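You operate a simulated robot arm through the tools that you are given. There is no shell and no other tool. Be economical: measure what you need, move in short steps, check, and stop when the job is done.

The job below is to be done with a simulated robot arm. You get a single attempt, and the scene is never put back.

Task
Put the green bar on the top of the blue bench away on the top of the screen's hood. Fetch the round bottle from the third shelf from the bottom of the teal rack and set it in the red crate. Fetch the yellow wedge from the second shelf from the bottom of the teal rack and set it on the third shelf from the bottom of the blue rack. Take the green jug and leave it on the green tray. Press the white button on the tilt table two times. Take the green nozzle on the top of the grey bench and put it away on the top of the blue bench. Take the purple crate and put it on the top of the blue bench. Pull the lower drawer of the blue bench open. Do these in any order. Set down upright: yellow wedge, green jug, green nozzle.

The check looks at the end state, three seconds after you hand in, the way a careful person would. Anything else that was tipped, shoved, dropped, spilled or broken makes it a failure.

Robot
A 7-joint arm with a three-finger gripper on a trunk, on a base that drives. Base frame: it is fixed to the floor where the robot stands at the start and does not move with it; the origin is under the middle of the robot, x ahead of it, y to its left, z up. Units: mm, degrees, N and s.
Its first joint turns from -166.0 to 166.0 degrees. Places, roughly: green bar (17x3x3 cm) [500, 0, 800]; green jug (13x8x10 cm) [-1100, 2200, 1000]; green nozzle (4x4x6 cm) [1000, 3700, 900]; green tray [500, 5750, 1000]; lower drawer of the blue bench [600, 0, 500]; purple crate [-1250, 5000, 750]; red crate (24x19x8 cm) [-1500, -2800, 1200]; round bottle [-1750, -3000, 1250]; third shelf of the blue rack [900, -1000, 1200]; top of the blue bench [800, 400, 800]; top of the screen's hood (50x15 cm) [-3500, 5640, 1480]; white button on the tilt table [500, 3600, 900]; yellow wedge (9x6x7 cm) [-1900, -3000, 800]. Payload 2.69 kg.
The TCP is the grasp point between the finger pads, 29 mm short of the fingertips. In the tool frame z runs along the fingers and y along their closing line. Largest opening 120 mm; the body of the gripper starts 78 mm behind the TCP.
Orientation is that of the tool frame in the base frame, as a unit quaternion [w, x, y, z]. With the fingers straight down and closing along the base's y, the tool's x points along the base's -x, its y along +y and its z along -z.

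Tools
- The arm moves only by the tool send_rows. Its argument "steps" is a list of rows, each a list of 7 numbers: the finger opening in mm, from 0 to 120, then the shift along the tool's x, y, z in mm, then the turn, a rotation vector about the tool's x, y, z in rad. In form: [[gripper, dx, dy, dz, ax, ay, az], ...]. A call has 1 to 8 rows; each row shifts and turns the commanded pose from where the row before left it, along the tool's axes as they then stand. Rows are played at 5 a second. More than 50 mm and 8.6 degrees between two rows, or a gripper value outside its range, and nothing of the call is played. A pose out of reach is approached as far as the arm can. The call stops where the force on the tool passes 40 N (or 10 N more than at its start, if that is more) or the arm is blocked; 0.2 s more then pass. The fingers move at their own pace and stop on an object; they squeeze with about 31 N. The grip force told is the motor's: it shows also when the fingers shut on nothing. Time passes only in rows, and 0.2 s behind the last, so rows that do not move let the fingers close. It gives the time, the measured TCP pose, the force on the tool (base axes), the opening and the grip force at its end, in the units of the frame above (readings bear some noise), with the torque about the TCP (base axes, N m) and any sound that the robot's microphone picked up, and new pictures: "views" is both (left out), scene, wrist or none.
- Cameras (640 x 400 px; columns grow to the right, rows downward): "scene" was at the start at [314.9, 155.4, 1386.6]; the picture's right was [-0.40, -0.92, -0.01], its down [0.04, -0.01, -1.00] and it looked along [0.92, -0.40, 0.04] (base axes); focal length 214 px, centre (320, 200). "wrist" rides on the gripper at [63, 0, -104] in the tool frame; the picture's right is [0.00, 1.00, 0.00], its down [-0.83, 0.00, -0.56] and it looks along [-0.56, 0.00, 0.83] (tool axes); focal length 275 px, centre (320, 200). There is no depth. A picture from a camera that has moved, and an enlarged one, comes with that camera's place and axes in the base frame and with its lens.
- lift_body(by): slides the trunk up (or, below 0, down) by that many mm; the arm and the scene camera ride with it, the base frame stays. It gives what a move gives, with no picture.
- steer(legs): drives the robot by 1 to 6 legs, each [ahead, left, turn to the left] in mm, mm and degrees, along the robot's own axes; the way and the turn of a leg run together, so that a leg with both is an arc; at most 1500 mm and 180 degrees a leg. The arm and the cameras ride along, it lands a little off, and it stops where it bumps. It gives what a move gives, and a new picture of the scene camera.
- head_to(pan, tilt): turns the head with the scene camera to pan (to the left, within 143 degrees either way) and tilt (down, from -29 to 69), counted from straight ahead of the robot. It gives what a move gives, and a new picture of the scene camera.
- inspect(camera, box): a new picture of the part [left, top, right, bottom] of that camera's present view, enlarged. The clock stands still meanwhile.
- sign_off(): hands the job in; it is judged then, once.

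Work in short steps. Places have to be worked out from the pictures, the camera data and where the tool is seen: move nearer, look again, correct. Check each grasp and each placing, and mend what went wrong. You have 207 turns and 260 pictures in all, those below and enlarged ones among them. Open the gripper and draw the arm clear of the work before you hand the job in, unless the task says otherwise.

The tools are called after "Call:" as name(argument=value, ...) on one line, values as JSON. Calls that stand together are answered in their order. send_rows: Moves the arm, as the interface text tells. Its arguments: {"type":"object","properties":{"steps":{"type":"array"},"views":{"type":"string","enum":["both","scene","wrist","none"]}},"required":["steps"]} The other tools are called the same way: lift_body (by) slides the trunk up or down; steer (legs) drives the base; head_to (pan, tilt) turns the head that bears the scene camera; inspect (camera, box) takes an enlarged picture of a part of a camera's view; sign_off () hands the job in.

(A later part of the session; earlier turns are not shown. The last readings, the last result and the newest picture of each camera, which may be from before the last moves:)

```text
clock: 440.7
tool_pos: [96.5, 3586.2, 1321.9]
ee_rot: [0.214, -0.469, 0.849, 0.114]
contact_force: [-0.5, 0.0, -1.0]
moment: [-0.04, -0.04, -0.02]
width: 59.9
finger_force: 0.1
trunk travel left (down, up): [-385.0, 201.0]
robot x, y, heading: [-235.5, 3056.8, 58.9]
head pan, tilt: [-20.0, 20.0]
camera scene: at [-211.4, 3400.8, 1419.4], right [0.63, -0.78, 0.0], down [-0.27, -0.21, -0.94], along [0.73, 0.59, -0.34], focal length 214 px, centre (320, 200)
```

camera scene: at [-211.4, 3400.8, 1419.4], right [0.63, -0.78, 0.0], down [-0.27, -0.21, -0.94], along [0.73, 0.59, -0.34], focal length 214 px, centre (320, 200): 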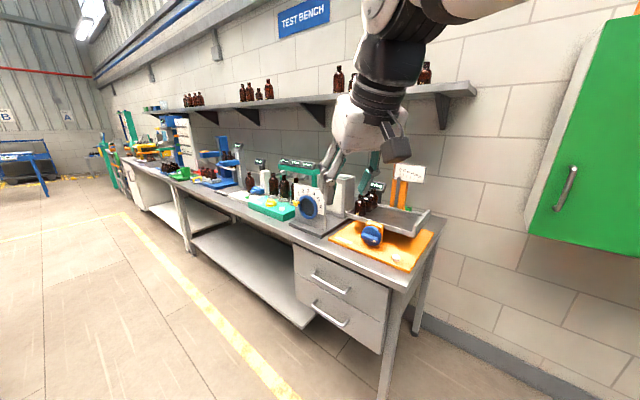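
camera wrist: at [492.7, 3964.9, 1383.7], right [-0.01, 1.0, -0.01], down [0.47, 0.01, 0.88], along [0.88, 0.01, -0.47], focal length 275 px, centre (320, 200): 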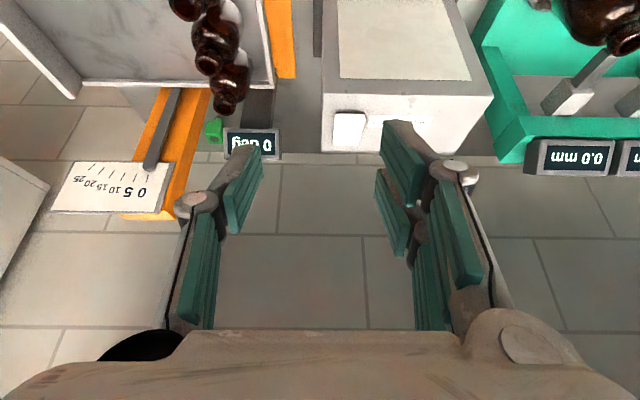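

I zoom on the bench's right end to see the lane behind the tilt table.

Call:
inspect(camera="scene", box=[320, 150, 500, 300])

```text
2.67 times, centred on (410, 225) of scene
camera zoom: at [-211.4, 3400.8, 1419.4], right [0.63, -0.78, 0.0], down [-0.27, -0.21, -0.94], along [0.73, 0.59, -0.34], focal length 572 px, centre (80, 133)
```

zoom: 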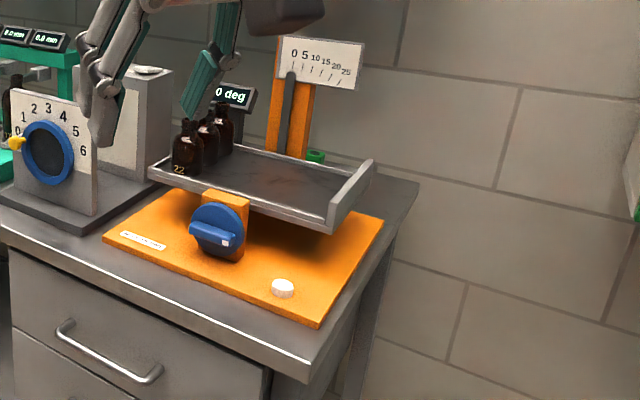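

Clear now: nozzle top at (993,3721,≈950), wall at x≈1116, bench end y≈3536, and a free lane behind the tilt platform (x>895). I turn the tool to point +y with 45° pitch and move the base to the bench end.

Call:
send_rows(steps=[[60, 0, 0, 0, -0.0616, 0, -0.1145], [60, 0, 0, 0, -0.0616, 0, -0.1145], [60, 0, 0, 0, -0.0616, 0, -0.1145], [60, 0, 0, 0, -0.0616, 0, -0.1145], [60, 0, 0, 0, 0, -0.145, 0], [60, 0, 0, 0, 0, -0.145, 0]], views="none")

Call:
steer(legs=[[178, -275, 0]])

```text
clock: 442.1
tool_pos: [96.4, 3587.8, 1322.0]
ee_rot: [0.275, -0.641, 0.666, 0.263]
contact_force: [-0.1, 0.2, -0.3]
moment: [-0.02, 0.02, 0.02]
width: 60.2
finger_force: 0.2
trunk travel left (down, up): [-385.0, 201.0]
robot x, y, heading: [-229.4, 3060.4, 58.5]
head pan, tilt: [-20.0, 20.0]
```

```text
clock: 444.3
tool_pos: [423.8, 3601.0, 1321.8]
ee_rot: [0.274, -0.644, 0.665, 0.262]
contact_force: [-0.2, 0.1, -0.5]
moment: [-0.01, 0.0, 0.01]
width: 60.2
finger_force: 0.0
trunk travel left (down, up): [-385.0, 201.0]
robot x, y, heading: [100.5, 3070.9, 59.3]
head pan, tilt: [-20.0, 20.0]
camera scene: at [117.0, 3412.0, 1419.5], right [0.63, -0.77, 0.0], down [-0.26, -0.22, -0.94], along [0.73, 0.6, -0.34], focal length 214 px, centre (320, 200)
```

scene: 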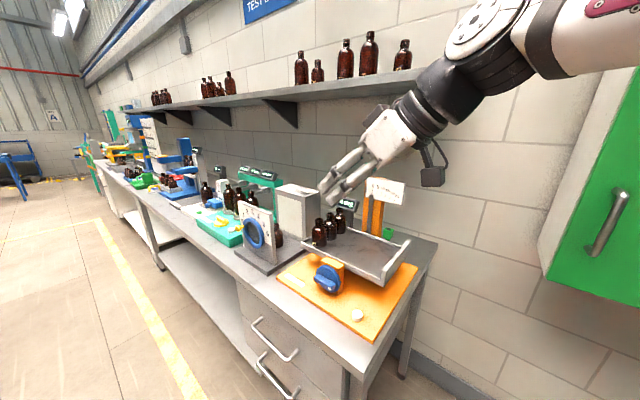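

Nozzle visible. I shift to y≈3560, lower to z≈1150, then start moving in +x.

Call:
send_rows(steps=[[70, 28, 0, -28, 0, 0, 0], [70, 29.8, 0, 30.3, 0, 0, 0], [70, 29.8, 0, 30.3, 0, 0, 0], [70, 29.8, 0, 30.3, 0, 0, 0], [70, 29.8, 0, 30.3, 0, 0, 0], [70, 0, -45, 0, 0, 0, 0], [70, 0, -45, 0, 0, 0, 0], [70, 0, -45, 0, 0, 0, 0]], views="none")

Call:
send_rows(steps=[[70, 0, -45, 0, 0, 0, 0], [70, 0, -45, 0, 0, 0, 0], [70, 0, -45, 0, 0, 0, 0], [70, 0, -45, 0, 0, 0, 0], [70, 0, -45, 0, 0, 0, 0]], views="both")

```text
clock: 446.1
tool_pos: [557.5, 3555.2, 1152.9]
ee_rot: [0.274, -0.644, 0.664, 0.264]
contact_force: [-0.8, -0.1, 0.8]
moment: [-0.06, -0.03, -0.01]
width: 69.7
finger_force: 0.2
trunk travel left (down, up): [-385.0, 201.0]
robot x, y, heading: [98.6, 3072.0, 59.2]
head pan, tilt: [-20.0, 20.0]
```

```text
clock: 447.3
tool_pos: [782.5, 3548.4, 1155.8]
ee_rot: [0.274, -0.644, 0.665, 0.262]
contact_force: [-0.1, 0.1, 0.1]
moment: [-0.04, 0.0, -0.02]
width: 69.9
finger_force: 0.0
trunk travel left (down, up): [-385.0, 201.0]
robot x, y, heading: [101.3, 3074.1, 59.2]
head pan, tilt: [-20.0, 20.0]
camera scene: at [116.5, 3412.0, 1419.5], right [0.63, -0.77, 0.0], down [-0.26, -0.22, -0.94], along [0.73, 0.6, -0.34], focal length 214 px, centre (320, 200)
camera wrist: at [777.8, 3431.0, 1185.6], right [-1.0, 0.03, -0.01], down [0.0, 0.2, 0.98], along [0.03, 0.98, -0.2], focal length 275 px, centre (320, 200)
```

scene: 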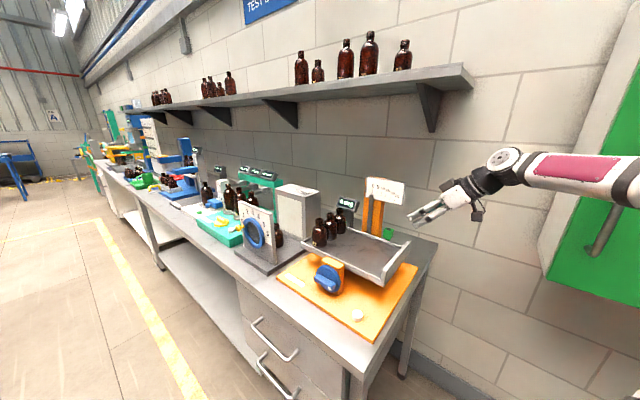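
wrist: 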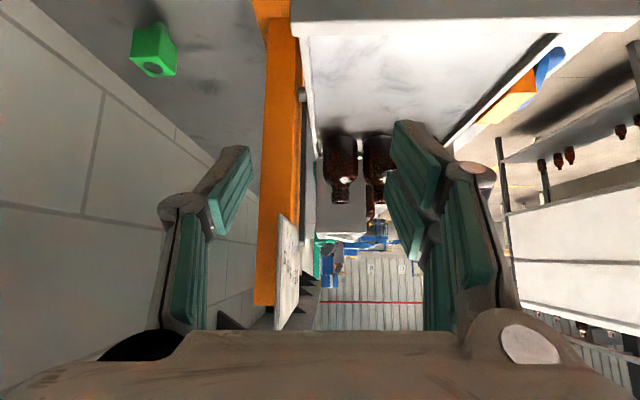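

Excellent view: nozzle at ≈(997,3727). I continue +x 212 mm, with the cabinet in mind.

Call:
send_rows(steps=[[70, 0, -42, 0, 0, 0, 0], [70, 0, -42, 0, 0, 0, 0], [70, 0, -42, 0, 0, 0, 0], [70, 0, -42, 0, 0, 0, 0], [70, 0, -42, 0, 0, 0, 0]], views="both")

```text
clock: 448.5
tool_pos: [952.6, 3545.0, 1152.4]
ee_rot: [0.272, -0.645, 0.664, 0.263]
contact_force: [0.4, 0.6, 0.0]
moment: [0.05, -0.03, 0.02]
width: 69.8
finger_force: 0.0
out of reach, approached as far as the arm can: row 5
trunk travel left (down, up): [-385.0, 201.0]
robot x, y, heading: [99.8, 3074.8, 59.4]
head pan, tilt: [-20.0, 20.0]
camera scene: at [117.0, 3412.2, 1419.4], right [0.63, -0.77, 0.0], down [-0.26, -0.22, -0.94], along [0.73, 0.6, -0.34], focal length 214 px, centre (320, 200)
camera wrist: at [949.1, 3427.0, 1182.6], right [-1.0, 0.03, -0.01], down [0.0, 0.2, 0.98], along [0.03, 0.98, -0.2], focal length 275 px, centre (320, 200)
```

scene: 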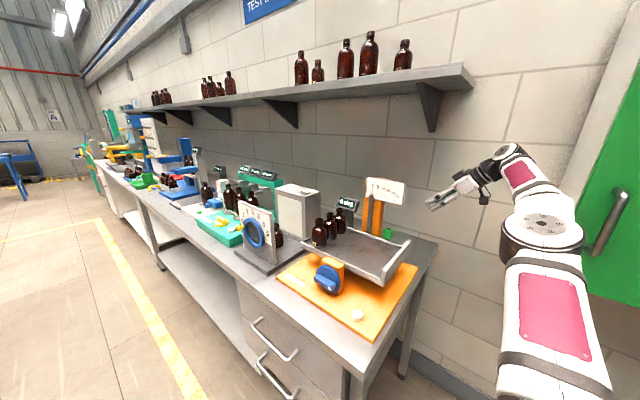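
wrist: 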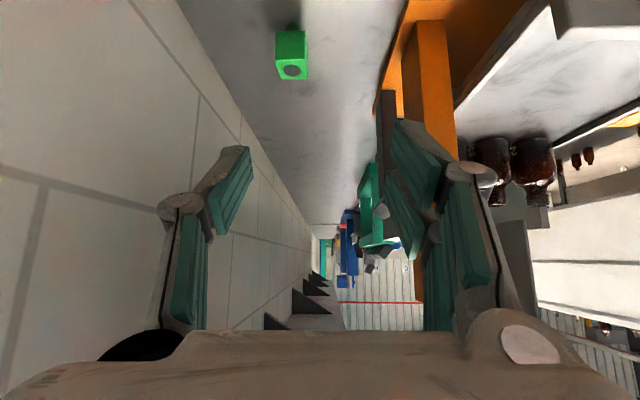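

Reach is limited at this height; lower should be easier. I descend 185 mm here, then recheck.

Call:
send_rows(steps=[[70, 29, -6, 29.5, 0, 0, 0], [70, 29, -6, 29.5, 0, 0, 0], [70, 29, -6, 29.5, 0, 0, 0], [70, 29, -6, 29.5, 0, 0, 0], [70, 14, -6, 14.3, 0, 0, 0]], views="both")

```text
clock: 449.7
tool_pos: [985.6, 3543.7, 968.2]
ee_rot: [0.274, -0.644, 0.664, 0.263]
contact_force: [-0.7, -0.3, -1.0]
moment: [-0.03, 0.0, 0.01]
width: 69.7
finger_force: 0.0
trunk travel left (down, up): [-385.0, 201.0]
robot x, y, heading: [99.8, 3068.1, 59.4]
head pan, tilt: [-20.0, 20.0]
camera scene: at [117.0, 3411.9, 1419.5], right [0.63, -0.77, 0.0], down [-0.26, -0.22, -0.94], along [0.73, 0.6, -0.34], focal length 214 px, centre (320, 200)
camera wrist: at [981.7, 3425.0, 997.9], right [-1.0, 0.03, -0.01], down [0.0, 0.2, 0.98], along [0.03, 0.98, -0.2], focal length 275 px, centre (320, 200)
```

scene: 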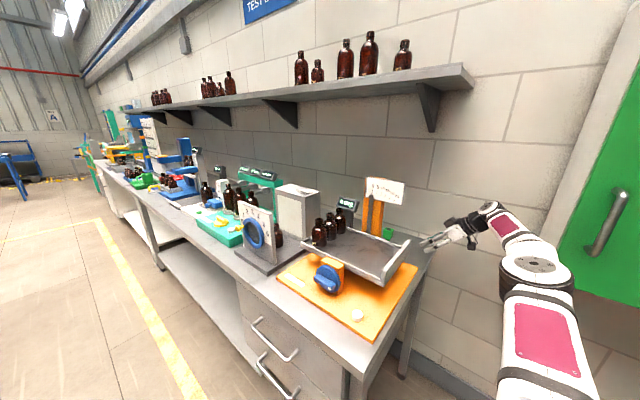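
wrist: 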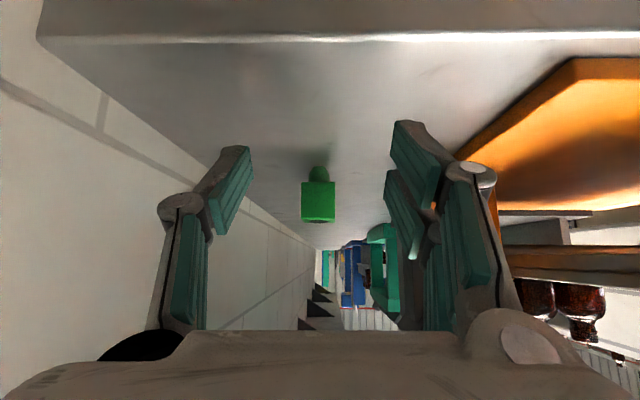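

The nozzle is straight ahead (block on a short round foot). I lower 20, shift 8, and advance 120.

Call:
send_rows(steps=[[70, 14, -4, 14.3, 0, 0, 0], [70, -28.5, -4, 28, 0, 0, 0], [70, -28.5, 0, 28, 0, 0, 0], [70, -28.5, 0, 28, 0, 0, 0]], views="both")

```text
clock: 450.7
tool_pos: [981.9, 3627.8, 945.7]
ee_rot: [0.275, -0.643, 0.666, 0.261]
contact_force: [0.1, -0.4, 0.7]
moment: [0.01, -0.02, 0.01]
width: 70.1
finger_force: 0.0
out of reach, approached as far as the arm can: row 2, 3, 4
trunk travel left (down, up): [-385.0, 201.0]
robot x, y, heading: [99.9, 3069.9, 59.2]
head pan, tilt: [-20.0, 20.0]
camera scene: at [117.2, 3411.9, 1419.5], right [0.63, -0.77, 0.0], down [-0.26, -0.22, -0.94], along [0.73, 0.59, -0.34], focal length 214 px, centre (320, 200)
camera wrist: at [977.2, 3510.4, 976.0], right [-1.0, 0.03, -0.01], down [0.0, 0.2, 0.98], along [0.04, 0.98, -0.2], focal length 275 px, centre (320, 200)
```

scene: 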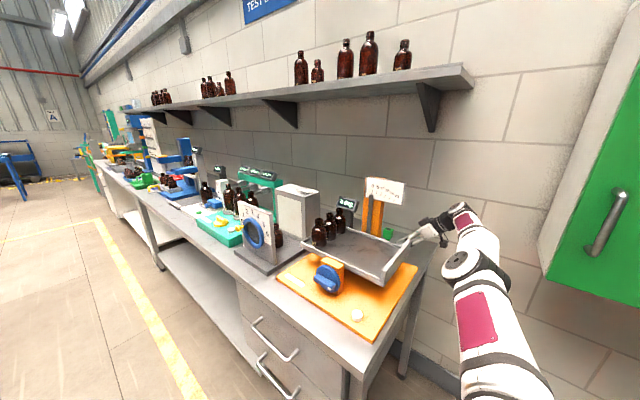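
wrist: 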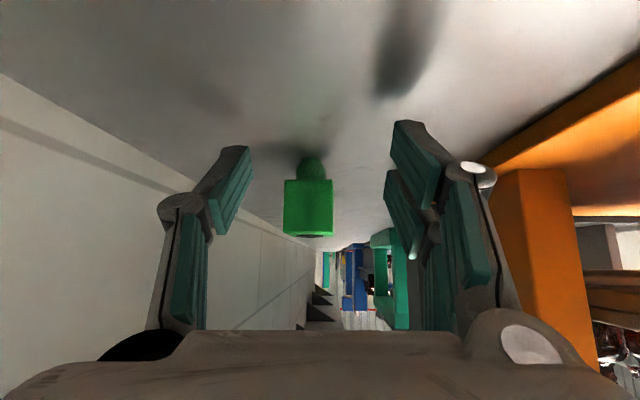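

The arm is at its reach limit; I must bring the base ~100 mm nearer. I pull the hand back out and left, then move the base, then go in again.

Call:
send_rows(steps=[[70, 32, 0, -31.5, 0, 0, 0], [70, 32, 0, -31.5, 0, 0, 0], [70, 0, 45, 0, 0, 0, 0], [70, 0, 45, 0, 0, 0, 0], [70, 0, 45, 0, 0, 0, 0]], views="none")

Call:
steer(legs=[[45, -110, 0]])

Call:
inspect(camera="wrist", box=[0, 0, 640, 400])

```text
clock: 451.9
tool_pos: [841.0, 3546.7, 948.2]
ee_rot: [0.276, -0.643, 0.665, 0.263]
contact_force: [0.3, -1.4, 3.0]
moment: [-0.05, 0.13, 0.1]
width: 71.0
finger_force: 0.4
trunk travel left (down, up): [-385.0, 201.0]
robot x, y, heading: [99.4, 3070.9, 59.5]
head pan, tilt: [-20.0, 20.0]
```

```text
clock: 453.3
tool_pos: [955.4, 3530.7, 947.2]
ee_rot: [0.272, -0.645, 0.663, 0.264]
contact_force: [-0.4, -0.1, 0.9]
moment: [0.02, -0.02, 0.01]
width: 70.2
finger_force: 0.1
trunk travel left (down, up): [-385.0, 201.0]
robot x, y, heading: [221.9, 3053.2, 59.4]
head pan, tilt: [-20.0, 20.0]
stopped in leg 1: the robot was blocked; the commanded pose is now the measured one
camera scene: at [233.5, 3394.4, 1419.5], right [0.63, -0.77, 0.0], down [-0.26, -0.22, -0.94], along [0.73, 0.6, -0.34], focal length 214 px, centre (320, 200)
```

scene: 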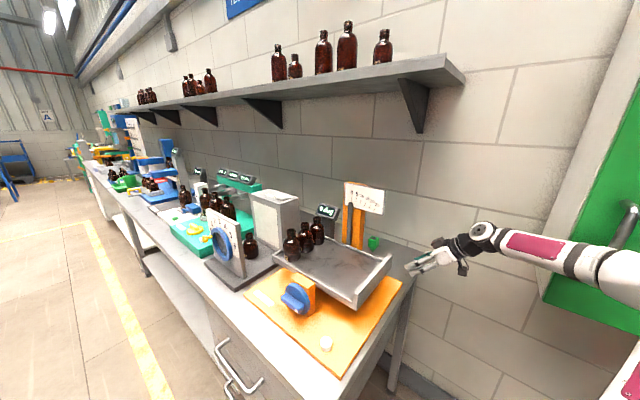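

```text
1.00 times, centred on (320, 200) of wrist (not enlarged: the box is as wide or as high as the picture)
camera zoom: at [952.1, 3413.7, 977.1], right [-1.0, 0.02, -0.01], down [0.0, 0.2, 0.98], along [0.03, 0.98, -0.2], focal length 275 px, centre (320, 200)
```

zoom: 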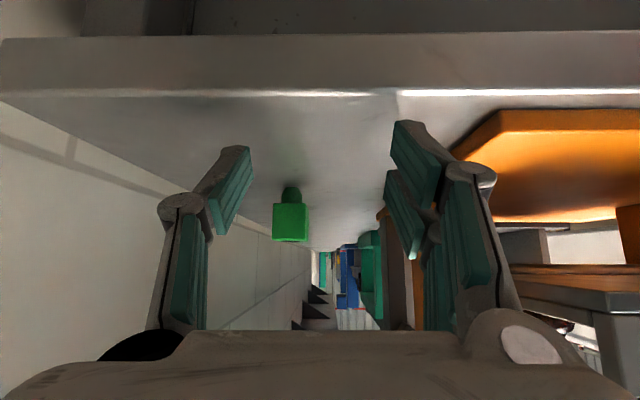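

The base arrived but touched something at the end; I back off 12 mm, and check the tilt table's state closely.

Call:
steer(legs=[[-12, 0, 0]])

Call:
inspect(camera="scene", box=[220, 170, 440, 390])

```text
clock: 454.1
tool_pos: [949.1, 3523.3, 946.4]
ee_rot: [0.272, -0.647, 0.662, 0.263]
contact_force: [-0.7, 0.7, -0.3]
moment: [-0.01, 0.01, 0.01]
width: 70.0
finger_force: 0.1
trunk travel left (down, up): [-385.0, 201.0]
robot x, y, heading: [212.6, 3043.0, 59.3]
head pan, tilt: [-20.0, 20.0]
camera scene: at [227.3, 3386.3, 1418.8], right [0.63, -0.77, 0.0], down [-0.26, -0.22, -0.94], along [0.73, 0.6, -0.34], focal length 214 px, centre (320, 200)
```

scene: 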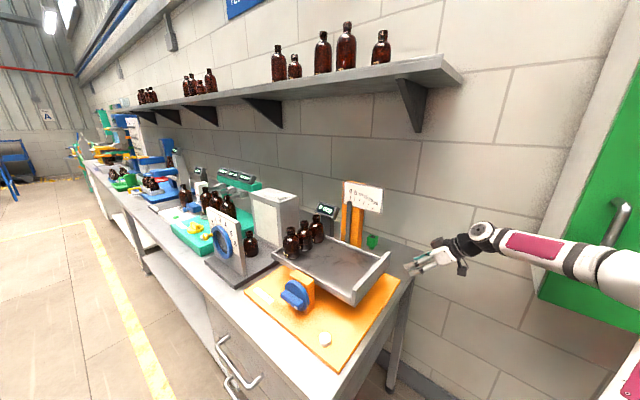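

```text
1.82 times, centred on (330, 280) of scene
camera zoom: at [227.3, 3386.3, 1418.8], right [0.63, -0.77, 0.0], down [-0.26, -0.22, -0.94], along [0.73, 0.6, -0.34], focal length 390 px, centre (302, 54)
```

zoom: 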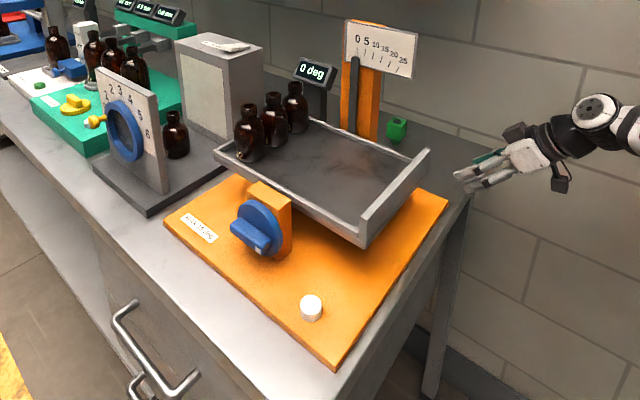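

All intact, display 0 deg. I shift +47 in x and advance 130 in y.

Call:
send_rows(steps=[[66, 0, -24, 0, 0, 0, 0], [66, 0, -23, 0, 0, 0, 0], [66, -23.5, 0, 23, 0, 0, 0], [66, -23.5, 0, 23, 0, 0, 0], [66, -23.5, 0, 23, 0, 0, 0], [66, -23.5, 0, 23, 0, 0, 0]], views="wrist")

```text
clock: 455.5
tool_pos: [999.8, 3650.2, 946.1]
ee_rot: [0.272, -0.646, 0.662, 0.265]
contact_force: [-0.3, 0.2, 0.6]
moment: [0.04, 0.04, 0.03]
width: 66.1
finger_force: 0.0
trunk travel left (down, up): [-385.0, 201.0]
robot x, y, heading: [212.2, 3041.8, 59.4]
head pan, tilt: [-20.0, 20.0]
camera wrist: at [996.5, 3533.6, 976.4], right [-1.0, 0.02, 0.0], down [0.0, 0.2, 0.98], along [0.02, 0.98, -0.2], focal length 275 px, centre (320, 200)
```

wrist: 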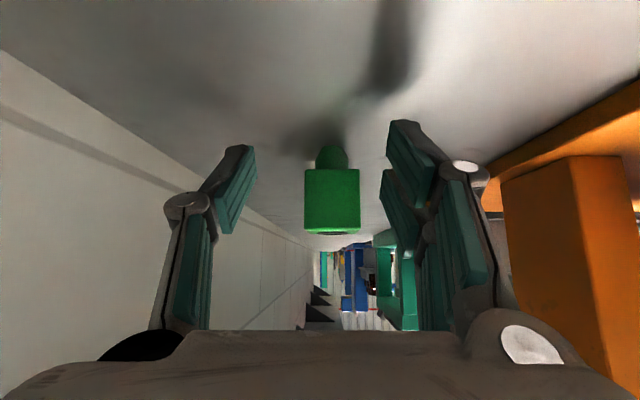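

Nozzle centre ≈(992,3749). I advance 88 mm with an 8 mm correction.

Call:
send_rows(steps=[[66, -15.7, 4, 15.5, 0, 0, 0], [66, -15.7, 4, 15.5, 0, 0, 0], [66, -15.7, 0, 15.5, 0, 0, 0], [66, -15.7, 0, 15.5, 0, 0, 0]], views="both")

```text
clock: 456.5
tool_pos: [995.0, 3742.2, 945.8]
ee_rot: [0.272, -0.646, 0.662, 0.264]
contact_force: [-0.2, -1.8, 0.5]
moment: [0.04, 0.03, 0.0]
width: 65.8
finger_force: 0.1
trunk travel left (down, up): [-385.0, 201.0]
robot x, y, heading: [213.3, 3046.0, 59.2]
head pan, tilt: [-20.0, 20.0]
camera scene: at [228.4, 3384.0, 1419.5], right [0.63, -0.77, 0.0], down [-0.26, -0.22, -0.94], along [0.73, 0.6, -0.34], focal length 214 px, centre (320, 200)
camera wrist: at [991.7, 3624.2, 976.5], right [-1.0, 0.02, 0.0], down [0.0, 0.2, 0.98], along [0.02, 0.98, -0.2], focal length 275 px, centre (320, 200)
```

scene: 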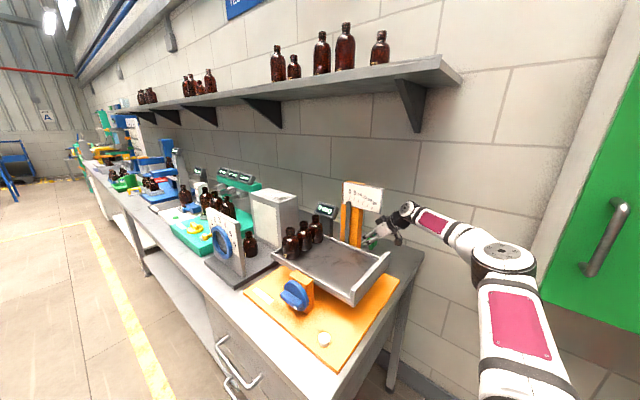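
wrist: 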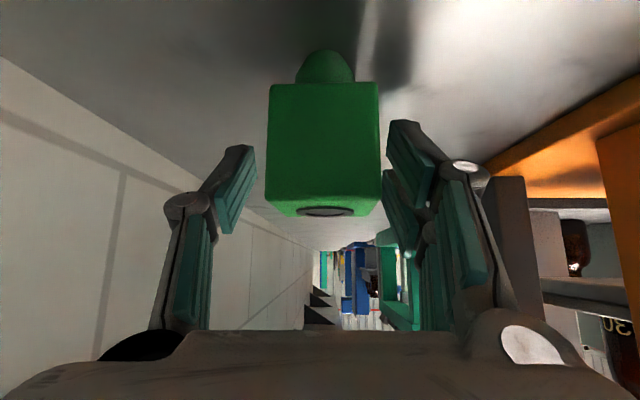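

Nozzle nicely between the fingers. I pull back 8 mm and close.

Call:
send_rows(steps=[[66, 5.7, 0, -5.6, 0, 0, 0], [56, 0, 0, 0, 0, 0, 0], [46, 0, 0, 0, 0, 0, 0], [30, 0, 0, 0, 0, 0, 0], [30, 0, 0, 0, 0, 0, 0]], views="wrist")

```text
clock: 457.7
tool_pos: [992.1, 3735.5, 946.4]
ee_rot: [0.272, -0.647, 0.662, 0.264]
contact_force: [0.2, 0.0, 0.3]
moment: [0.04, 0.0, -0.02]
width: 33.9
finger_force: 30.5
trunk travel left (down, up): [-385.0, 201.0]
robot x, y, heading: [213.7, 3045.1, 59.5]
head pan, tilt: [-20.0, 20.0]
camera wrist: at [990.3, 3616.6, 976.4], right [-1.0, 0.02, 0.0], down [0.0, 0.2, 0.98], along [0.02, 0.98, -0.2], focal length 275 px, centre (320, 200)
```

wrist: 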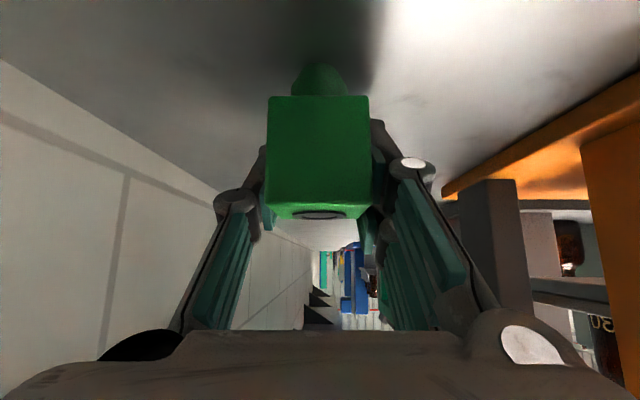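

Gripped (34 mm). I lift slowly 40 mm, checking the hold.

Call:
send_rows(steps=[[20, -2.1, 0, -2.1, 0, 0, 0], [20, -4.2, 0, -4.3, 0, 0, 0], [20, -7, 0, -7.1, 0, 0, 0], [20, -14, 0, -14.3, 0, 0, 0]], views="wrist")

```text
clock: 458.7
tool_pos: [993.7, 3734.5, 987.2]
ee_rot: [0.273, -0.646, 0.662, 0.264]
contact_force: [-0.3, 0.4, -0.3]
moment: [0.0, 0.0, 0.06]
width: 34.1
finger_force: 31.2
trunk travel left (down, up): [-385.0, 201.0]
robot x, y, heading: [215.0, 3043.7, 59.6]
head pan, tilt: [-20.0, 20.0]
camera wrist: at [989.8, 3616.1, 1016.8], right [-1.0, 0.02, 0.0], down [0.0, 0.2, 0.98], along [0.02, 0.98, -0.2], focal length 275 px, centre (320, 200)
```

wrist: 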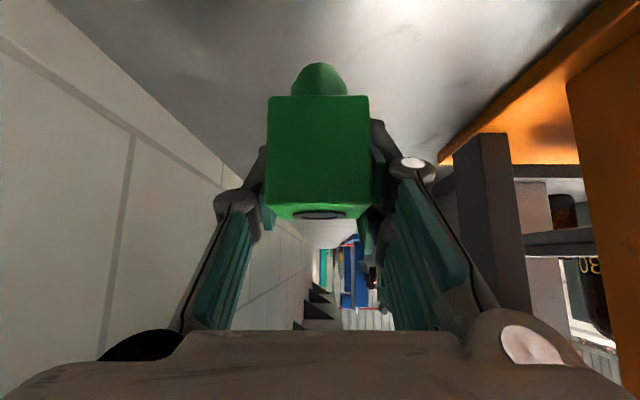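

Held and lifted. I retreat 180 mm in -y, then rise and move back in -x, away from the bench.

Call:
send_rows(steps=[[20, 28, 0, -27.5, 0, 0, 0], [20, 32, 0, -31.5, 0, 0, 0], [20, 32, 0, -31.5, 0, 0, 0], [20, 32, 0, -31.5, 0, 0, 0], [20, -25, 10, -25.5, 0, 0, 0], [20, -25, 20, -25.5, 0, 0, 0], [20, -25, 30, -25.5, 0, 0, 0], [20, -20, 35, -20.5, 0, 0, 0]], views="none")

Call:
send_rows(steps=[[20, 0, 45, 0, 0, 0, 0], [20, 0, 45, 0, 0, 0, 0], [20, 0, 45, 0, 0, 0, 0], [20, 0, 45, 0, 0, 0, 0], [20, 0, 45, 0, 0, 0, 0], [20, 0, 45, 0, 0, 0, 0], [20, 0, 45, 0, 0, 0, 0]], views="scene")

```text
clock: 460.5
tool_pos: [894.4, 3562.8, 1119.6]
ee_rot: [0.273, -0.645, 0.663, 0.265]
contact_force: [0.4, -0.1, -0.3]
moment: [0.02, 0.02, 0.02]
width: 34.0
finger_force: 31.1
trunk travel left (down, up): [-385.0, 201.0]
robot x, y, heading: [211.3, 3040.2, 59.4]
head pan, tilt: [-20.0, 20.0]
```

```text
clock: 462.1
tool_pos: [582.2, 3569.9, 1121.0]
ee_rot: [0.272, -0.645, 0.663, 0.264]
contact_force: [0.3, -0.5, -0.4]
moment: [-0.02, 0.05, 0.02]
width: 34.2
finger_force: 31.0
trunk travel left (down, up): [-385.0, 201.0]
robot x, y, heading: [211.2, 3042.6, 59.5]
head pan, tilt: [-20.0, 20.0]
camera scene: at [228.8, 3384.2, 1419.5], right [0.63, -0.77, 0.0], down [-0.26, -0.22, -0.94], along [0.73, 0.6, -0.34], focal length 214 px, centre (320, 200)
```

scene: 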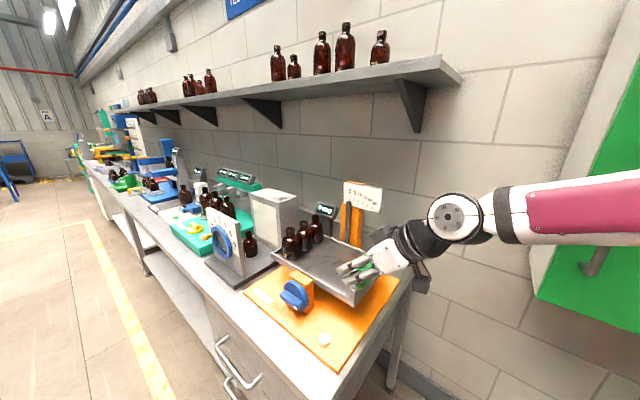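

I drive the base back out, turn to heading 0 and slide right down the aisle toward the blue bench.

Call:
steer(legs=[[-259, 440, 0], [0, 0, -59.5], [0, -1450, 0], [0, -1390, 0]])

Call:
head_to(pan=-10, tilt=35)

```text
clock: 480.8
tool_pos: [436.6, 228.0, 1121.4]
ee_rot: [0.365, -0.255, 0.889, 0.104]
contact_force: [-0.8, -0.8, -0.8]
moment: [0.04, 0.01, -0.03]
width: 34.0
finger_force: 31.0
trunk travel left (down, up): [-385.0, 201.0]
robot x, y, heading: [-204.9, 248.1, 2.8]
head pan, tilt: [-20.0, 20.0]
camera scene: at [86.0, 420.2, 1419.5], right [-0.3, -0.96, 0.0], down [-0.33, 0.1, -0.94], along [0.9, -0.28, -0.34], focal length 214 px, centre (320, 200)
```

scene: 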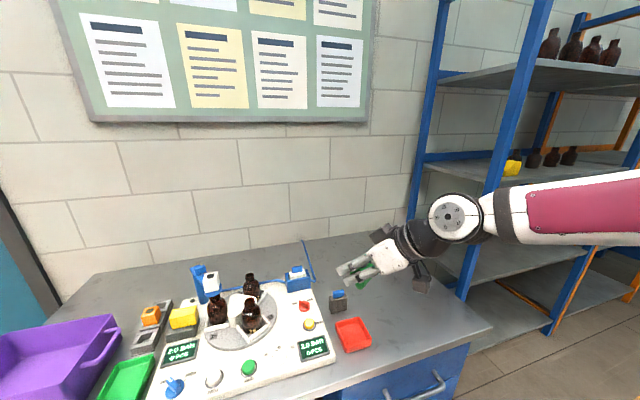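

```text
clock: 481.6
tool_pos: [436.8, 228.0, 1121.1]
ee_rot: [0.366, -0.254, 0.889, 0.104]
contact_force: [0.4, 0.6, -0.3]
moment: [0.02, 0.01, 0.02]
width: 33.9
finger_force: 30.7
trunk travel left (down, up): [-385.0, 201.0]
robot x, y, heading: [-205.8, 245.9, 2.7]
head pan, tilt: [-10.0, 35.0]
camera scene: at [84.5, 436.6, 1395.7], right [-0.13, -0.99, 0.0], down [-0.57, 0.07, -0.82], along [0.81, -0.1, -0.57], focal length 214 px, centre (320, 200)
```

scene: 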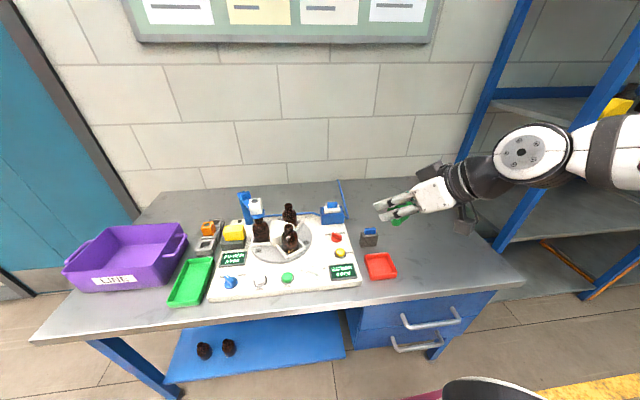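

The area right of the red tray is free; target (600,-90). I slide right 318 and forward 40.

Call:
steer(legs=[[0, -318, -2.5], [40, 0, 0]])

Call:
inspect(camera="wrist", box=[0, 0, 640, 400])

```text
clock: 484.2
tool_pos: [485.3, -117.9, 1121.5]
ee_rot: [0.367, -0.235, 0.895, 0.096]
contact_force: [0.3, -0.1, -0.8]
moment: [-0.02, -0.02, 0.02]
width: 34.2
finger_force: 30.4
trunk travel left (down, up): [-385.0, 201.0]
robot x, y, heading: [-155.6, -69.9, 0.3]
head pan, tilt: [-10.0, 35.0]
camera scene: at [142.4, 105.5, 1395.6], right [-0.17, -0.99, 0.0], down [-0.57, 0.1, -0.82], along [0.81, -0.14, -0.57], focal length 214 px, centre (320, 200)
```

scene: 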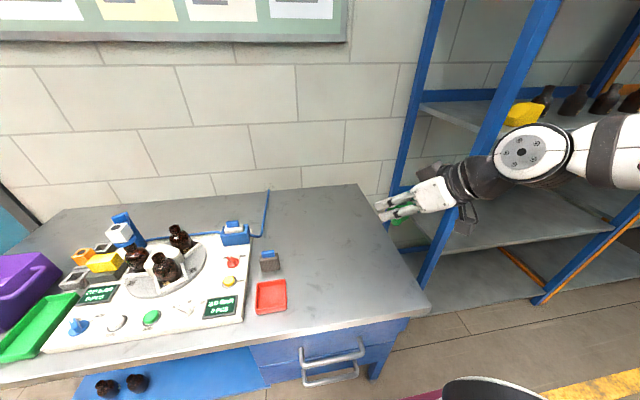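

```text
1.00 times, centred on (320, 200) of wrist (not enlarged: the box is as wide or as high as the picture)
camera zoom: at [382.3, -176.6, 1150.8], right [-0.49, 0.87, 0.0], down [0.17, 0.1, 0.98], along [0.85, 0.48, -0.2], focal length 275 px, centre (320, 200)
```

zoom: 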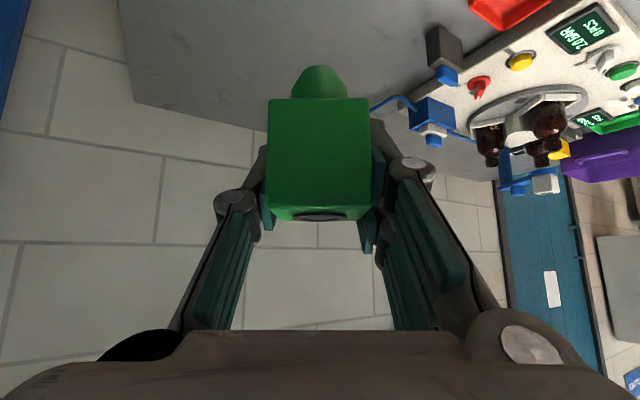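

Bench's right edge is y≈-275. I advance 115 mm along the tool's heading and descend.

Call:
send_rows(steps=[[20, -27, 0, 26.7, 0, 0, 0], [20, -27, 0, 26.7, 0, 0, 0], [20, -27, 0, 26.7, 0, 0, 0], [20, 28.1, 0, 28.5, 0, 0, 0], [20, 28.1, 0, 28.5, 0, 0, 0], [20, 28.1, 0, 28.5, 0, 0, 0], [20, 28.1, 0, 28.5, 0, 0, 0]], views="none")

Call:
send_rows(steps=[[20, 28.1, 0, 28.5, 0, 0, 0], [20, 21, 0, 21.4, 0, 0, 0]], views="both")

```text
clock: 485.8
tool_pos: [583.3, -60.4, 960.6]
ee_rot: [0.367, -0.236, 0.895, 0.096]
contact_force: [-0.3, 0.0, 0.3]
moment: [-0.04, 0.0, 0.0]
width: 33.8
finger_force: 31.0
trunk travel left (down, up): [-385.0, 201.0]
robot x, y, heading: [-157.1, -73.6, -0.0]
head pan, tilt: [-10.0, 35.0]
```

```text
clock: 486.4
tool_pos: [582.1, -61.5, 888.0]
ee_rot: [0.367, -0.236, 0.895, 0.096]
contact_force: [-0.4, -0.2, 0.2]
moment: [0.01, -0.02, -0.02]
width: 34.1
finger_force: 31.2
trunk travel left (down, up): [-385.0, 201.0]
robot x, y, heading: [-155.9, -69.9, 0.3]
head pan, tilt: [-10.0, 35.0]
camera scene: at [142.1, 105.6, 1395.7], right [-0.17, -0.99, 0.0], down [-0.57, 0.1, -0.82], along [0.81, -0.14, -0.57], focal length 214 px, centre (320, 200)
camera wrist: at [480.0, -120.1, 919.1], right [-0.49, 0.87, -0.01], down [0.17, 0.1, 0.98], along [0.85, 0.48, -0.2], focal length 275 px, centre (320, 200)
```

scene: 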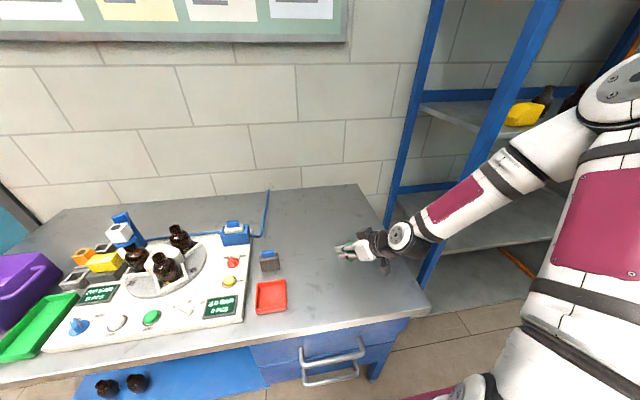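
wrist: 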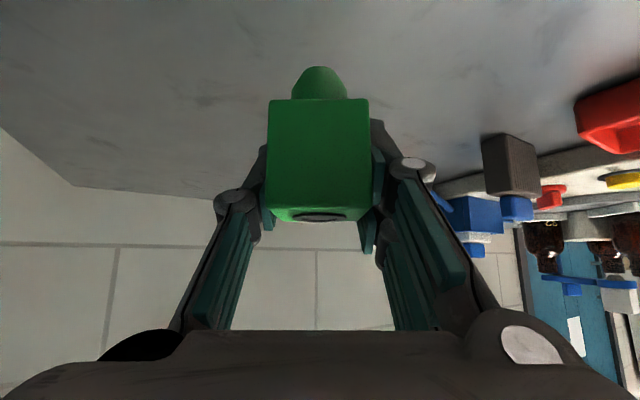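

I lower 28 mm, then in 2 mm steps to contact.

Call:
send_rows(steps=[[20, 10.5, 0, 10.7, 0, 0, 0], [20, 9, 0, 9.3, 0, 0, 0], [20, 2.1, 0, 2.1, 0, 0, 0], [20, 1.8, 0, 1.8, 0, 0, 0], [20, 1.4, 0, 1.4, 0, 0, 0], [20, 1.4, 0, 1.4, 0, 0, 0], [20, 1.4, 0, 1.4, 0, 0, 0], [20, 1.4, 0, 1.4, 0, 0, 0]], views="none")

```text
clock: 488.2
tool_pos: [585.2, -62.8, 849.3]
ee_rot: [0.367, -0.234, 0.895, 0.096]
contact_force: [-0.5, 0.0, 0.4]
moment: [-0.01, 0.04, -0.02]
width: 34.0
finger_force: 30.8
trunk travel left (down, up): [-385.0, 201.0]
robot x, y, heading: [-157.1, -73.7, 0.3]
head pan, tilt: [-10.0, 35.0]
```

Call:
send_rows(steps=[[20, 1.4, 0, 1.4, 0, 0, 0], [20, 1.4, 0, 1.4, 0, 0, 0], [20, 1.4, 0, 1.4, 0, 0, 0], [20, 0, 0, 0, 0, 0, 0]], views="none")

```text
clock: 489.2
tool_pos: [585.3, -62.5, 844.8]
ee_rot: [0.369, -0.236, 0.894, 0.096]
contact_force: [0.2, -0.7, 23.1]
moment: [-0.15, 0.22, 0.0]
width: 33.8
finger_force: 31.0
trunk travel left (down, up): [-385.0, 201.0]
robot x, y, heading: [-157.1, -73.7, 0.2]
head pan, tilt: [-10.0, 35.0]
```

Contact (23 N). I open to 62 and rise straight up.

Call:
send_rows(steps=[[20, -0.5, 0, -0.5, 0, 0, 0], [40, 0, 0, 0, 0, 0, 0], [62, 0, 0, 0, 0, 0, 0], [62, -10, 0, -10, 0, 0, 0], [62, -25, 0, -25.5, 0, 0, 0], [62, -28, 0, -28.5, 0, 0, 0], [62, -28, 0, -28.5, 0, 0, 0]], views="both")

```text
clock: 490.8
tool_pos: [585.8, -62.4, 974.5]
ee_rot: [0.367, -0.235, 0.895, 0.097]
contact_force: [0.3, -0.3, -0.3]
moment: [0.0, 0.0, 0.02]
width: 61.9
finger_force: 0.0
trunk travel left (down, up): [-385.0, 201.0]
robot x, y, heading: [-156.7, -69.3, 0.5]
head pan, tilt: [-10.0, 35.0]
camera scene: at [142.7, 105.3, 1395.5], right [-0.17, -0.99, 0.0], down [-0.57, 0.1, -0.82], along [0.81, -0.14, -0.57], focal length 214 px, centre (320, 200)
camera wrist: at [483.3, -119.9, 1004.9], right [-0.49, 0.87, 0.0], down [0.17, 0.1, 0.98], along [0.85, 0.48, -0.2], focal length 275 px, centre (320, 200)
```

scene: 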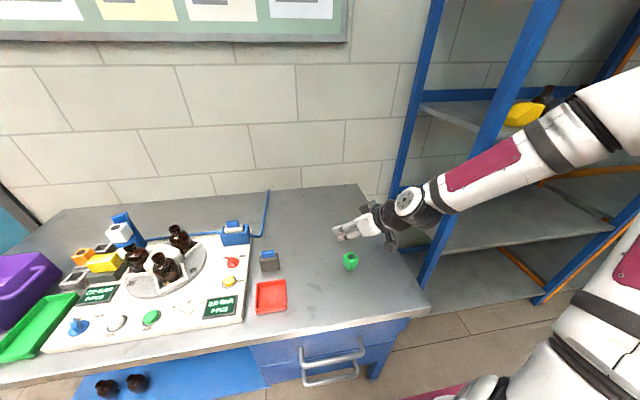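
wrist: 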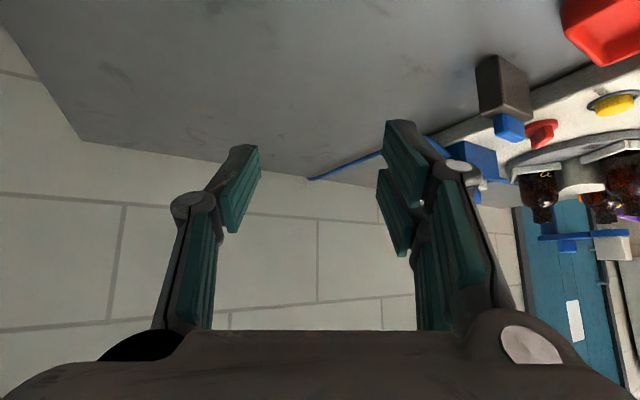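

The nozzle stands on the blue bench. For the drawer, I back off 350, lower the trunk, and look at the drawer front.

Call:
steer(legs=[[-330, 0, 0]])

Call:
lift_body(by=-300)

Call:
head_to(pan=-12, tilt=28)

```text
clock: 493.0
tool_pos: [251.8, -64.7, 974.2]
ee_rot: [0.367, -0.235, 0.895, 0.095]
contact_force: [-0.2, 0.1, -0.3]
moment: [0.0, -0.02, 0.01]
width: 61.9
finger_force: 0.0
trunk travel left (down, up): [-385.0, 201.0]
robot x, y, heading: [-487.1, -71.2, 0.1]
head pan, tilt: [-10.0, 35.0]
camera scene: at [-192.2, 103.8, 1395.6], right [-0.17, -0.99, 0.0], down [-0.56, 0.1, -0.82], along [0.81, -0.14, -0.57], focal length 214 px, centre (320, 200)
```

scene: 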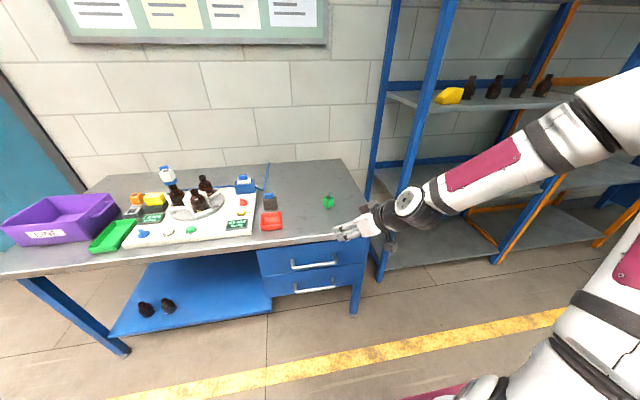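

```text
clock: 496.0
tool_pos: [297.7, -63.5, 673.8]
ee_rot: [0.367, -0.235, 0.895, 0.096]
contact_force: [-0.1, 0.8, 0.1]
moment: [0.04, -0.01, -0.01]
width: 61.9
finger_force: 0.0
trunk travel left (down, up): [-85.0, 501.0]
robot x, y, heading: [-488.6, -70.3, 0.1]
head pan, tilt: [-10.0, 35.0]
```

```text
clock: 496.7
tool_pos: [296.0, -64.6, 673.6]
ee_rot: [0.367, -0.235, 0.895, 0.096]
contact_force: [-0.2, -0.3, -0.1]
moment: [-0.02, 0.02, -0.05]
width: 61.8
finger_force: 0.1
trunk travel left (down, up): [-85.0, 501.0]
robot x, y, heading: [-491.7, -72.3, -0.2]
head pan, tilt: [-12.0, 28.0]
camera scene: at [-103.7, 100.3, 1106.5], right [-0.21, -0.98, 0.0], down [-0.46, 0.1, -0.88], along [0.86, -0.18, -0.47], focal length 214 px, centre (320, 200)
```

scene: 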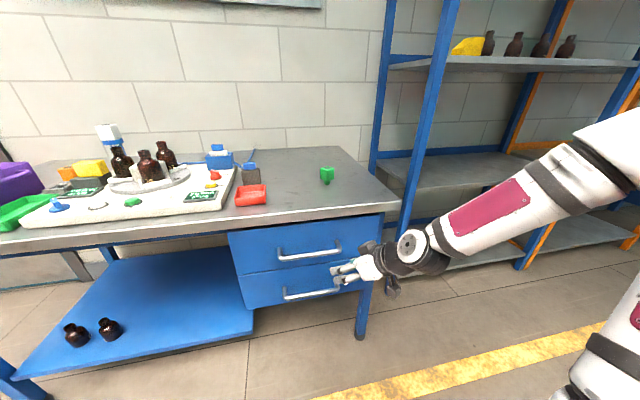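

Lower handle: bar along y from about -70 to 115, z≈445, x≈415. I turn the tool to point horizontally at the bench with vertical closing: yaw, pitch, then roll.

Call:
send_rows(steps=[[62, 0, 0, 0, 0.092, 0, 0.092], [62, 0, 0, 0, 0.092, 0, 0.092], [62, 0, 0, 0, 0.092, 0, 0.092], [62, 0, 0, 0, 0.092, 0, 0.092], [62, 0, 0, 0, 0, -0.14, 0], [62, 0, 0, 0, 0, -0.14, 0], [62, 0, 0, 0, 0, -0.14, 0], [62, 0, 0, 0, 0, -0.14, 0]], views="none")

Call:
send_rows(steps=[[62, 0, 0, 0, 0, -0.13, 0], [62, 0, 0, 0, 0, -0.1, 0], [62, 0, 0, 0, 0, 0, 0.145], [62, 0, 0, 0, 0, 0, 0.145], [62, 0, 0, 0, 0, 0, 0.145], [62, 0, 0, 0, 0, 0, 0.145], [62, 0, 0, 0, 0, 0, 0.145], [62, 0, 0, 0, 0, 0, 0.145]], views="both")

```text
clock: 498.0
tool_pos: [352.5, -62.9, 680.3]
ee_rot: [0.456, -0.003, 0.89, -0.002]
contact_force: [-7.6, 4.7, 8.5]
moment: [0.28, 0.02, 0.36]
width: 72.1
finger_force: 4.1
out of reach, approached as far as the arm can: row 1, 2, 3, 5, 6
trunk travel left (down, up): [-85.0, 501.0]
robot x, y, heading: [-486.7, -78.6, 0.2]
head pan, tilt: [-12.0, 28.0]
stopped in row 6: the force on the tool passed its limit at 187 N (the readings are from after the stop); the commanded pose is now the measured one
```

```text
clock: 498.3
tool_pos: [353.2, -62.9, 679.2]
ee_rot: [0.466, -0.009, 0.885, 0.0]
contact_force: [-17.9, -1.2, 23.3]
moment: [0.84, 0.03, 1.1]
width: 71.8
finger_force: 4.3
out of reach, approached as far as the arm can: row 1
trunk travel left (down, up): [-85.0, 501.0]
robot x, y, heading: [-490.9, -71.1, 0.1]
head pan, tilt: [-12.0, 28.0]
stopped in row 1: the force on the tool passed its limit at 87 N (the readings are from after the stop); the commanded pose is now the measured one
camera scene: at [-105.7, 100.1, 1107.1], right [-0.21, -0.98, 0.0], down [-0.46, 0.1, -0.88], along [0.86, -0.18, -0.47], focal length 214 px, centre (320, 200)
camera wrist: at [231.6, -64.7, 685.7], right [-0.02, 1.0, -0.01], down [0.01, 0.01, 1.0], along [1.0, 0.02, -0.01], focal length 275 px, centre (320, 200)
```

scene: 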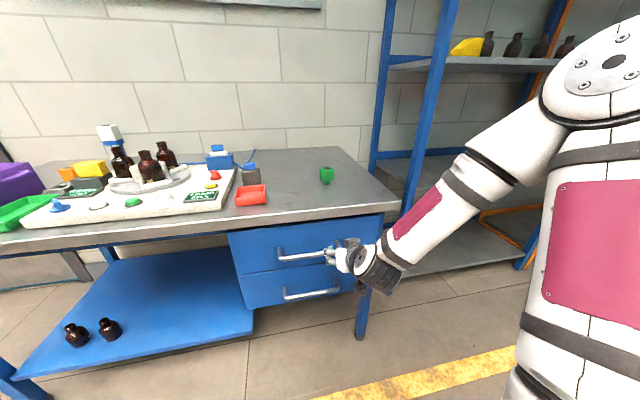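
wrist: 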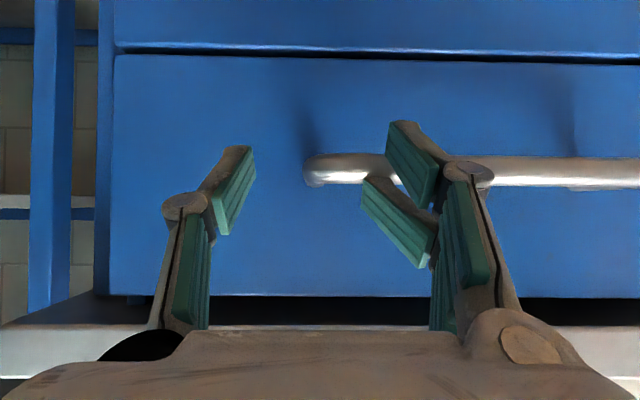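

The arm was too folded and pressed the upper handle from the front. I back the base off 280 mm and check.

Call:
steer(legs=[[-280, 0, 0]])

Call:
inspect(camera="scene", box=[200, 120, 420, 320])

```text
clock: 500.3
tool_pos: [72.9, -62.0, 676.5]
ee_rot: [0.466, -0.008, 0.885, 0.0]
contact_force: [0.4, -0.4, 0.0]
moment: [0.01, 0.0, 0.0]
width: 62.0
finger_force: 0.0
trunk travel left (down, up): [-85.0, 501.0]
robot x, y, heading: [-775.7, -77.6, 0.5]
head pan, tilt: [-12.0, 28.0]
camera scene: at [-387.3, 101.0, 1106.5], right [-0.2, -0.98, 0.0], down [-0.46, 0.09, -0.88], along [0.86, -0.18, -0.47], focal length 214 px, centre (320, 200)
```

scene: 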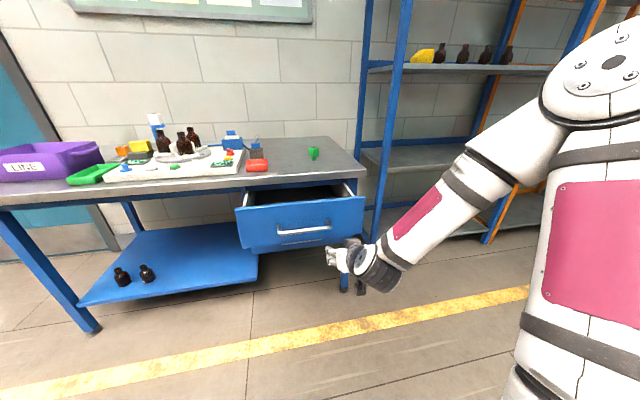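

```text
2.00 times, centred on (310, 220) of scene
camera zoom: at [-387.3, 101.0, 1106.5], right [-0.2, -0.98, 0.0], down [-0.46, 0.09, -0.88], along [0.86, -0.18, -0.47], focal length 429 px, centre (340, 160)
```

zoom: 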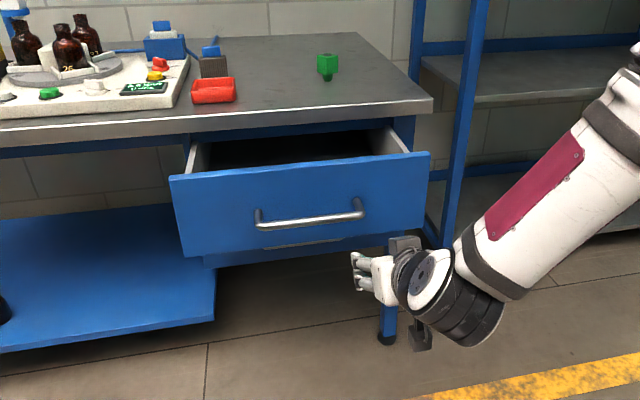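

The upper drawer got hooked and was pulled open; I must push it back shut. First I extend the hand 100 mm and level the tool horizontally with the fingers closed.

Call:
send_rows(steps=[[0, -22.6, 0, 33, 0, 0, 0], [0, -22.6, 0, 33, 0, 0, 0], [0, -11, 0, 16.5, 0, 0, 0], [0, 0, 0, 0, 0, -0.12, 0], [0, 0, 0, 0, 0, -0.12, 0], [0, 0, 0, 0, 0, -0.12, 0], [0, 0, 0, 0, 0, -0.12, 0], [0, 0, 0, 0, 0, -0.12, 0]], views="both")

```text
clock: 502.1
tool_pos: [172.0, -58.8, 676.5]
ee_rot: [0.707, -0.008, 0.707, 0.003]
contact_force: [-0.6, 0.5, 0.1]
moment: [0.0, 0.03, 0.02]
width: 0.0
finger_force: 28.9
trunk travel left (down, up): [-85.0, 501.0]
robot x, y, heading: [-774.4, -72.9, 0.3]
head pan, tilt: [-12.0, 28.0]
camera scene: at [-387.3, 101.0, 1106.6], right [-0.2, -0.98, 0.0], down [-0.46, 0.09, -0.88], along [0.86, -0.18, -0.47], focal length 214 px, centre (320, 200)
camera wrist: at [67.4, -61.4, 614.1], right [-0.01, 1.0, -0.01], down [-0.56, 0.0, 0.83], along [0.83, 0.02, 0.56], focal length 275 px, centre (320, 200)
```

scene: 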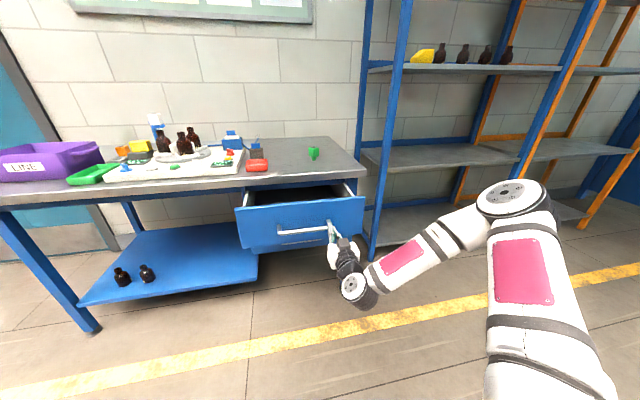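
wrist: 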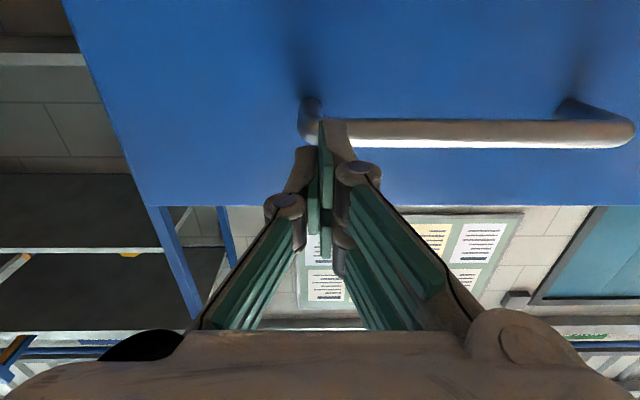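

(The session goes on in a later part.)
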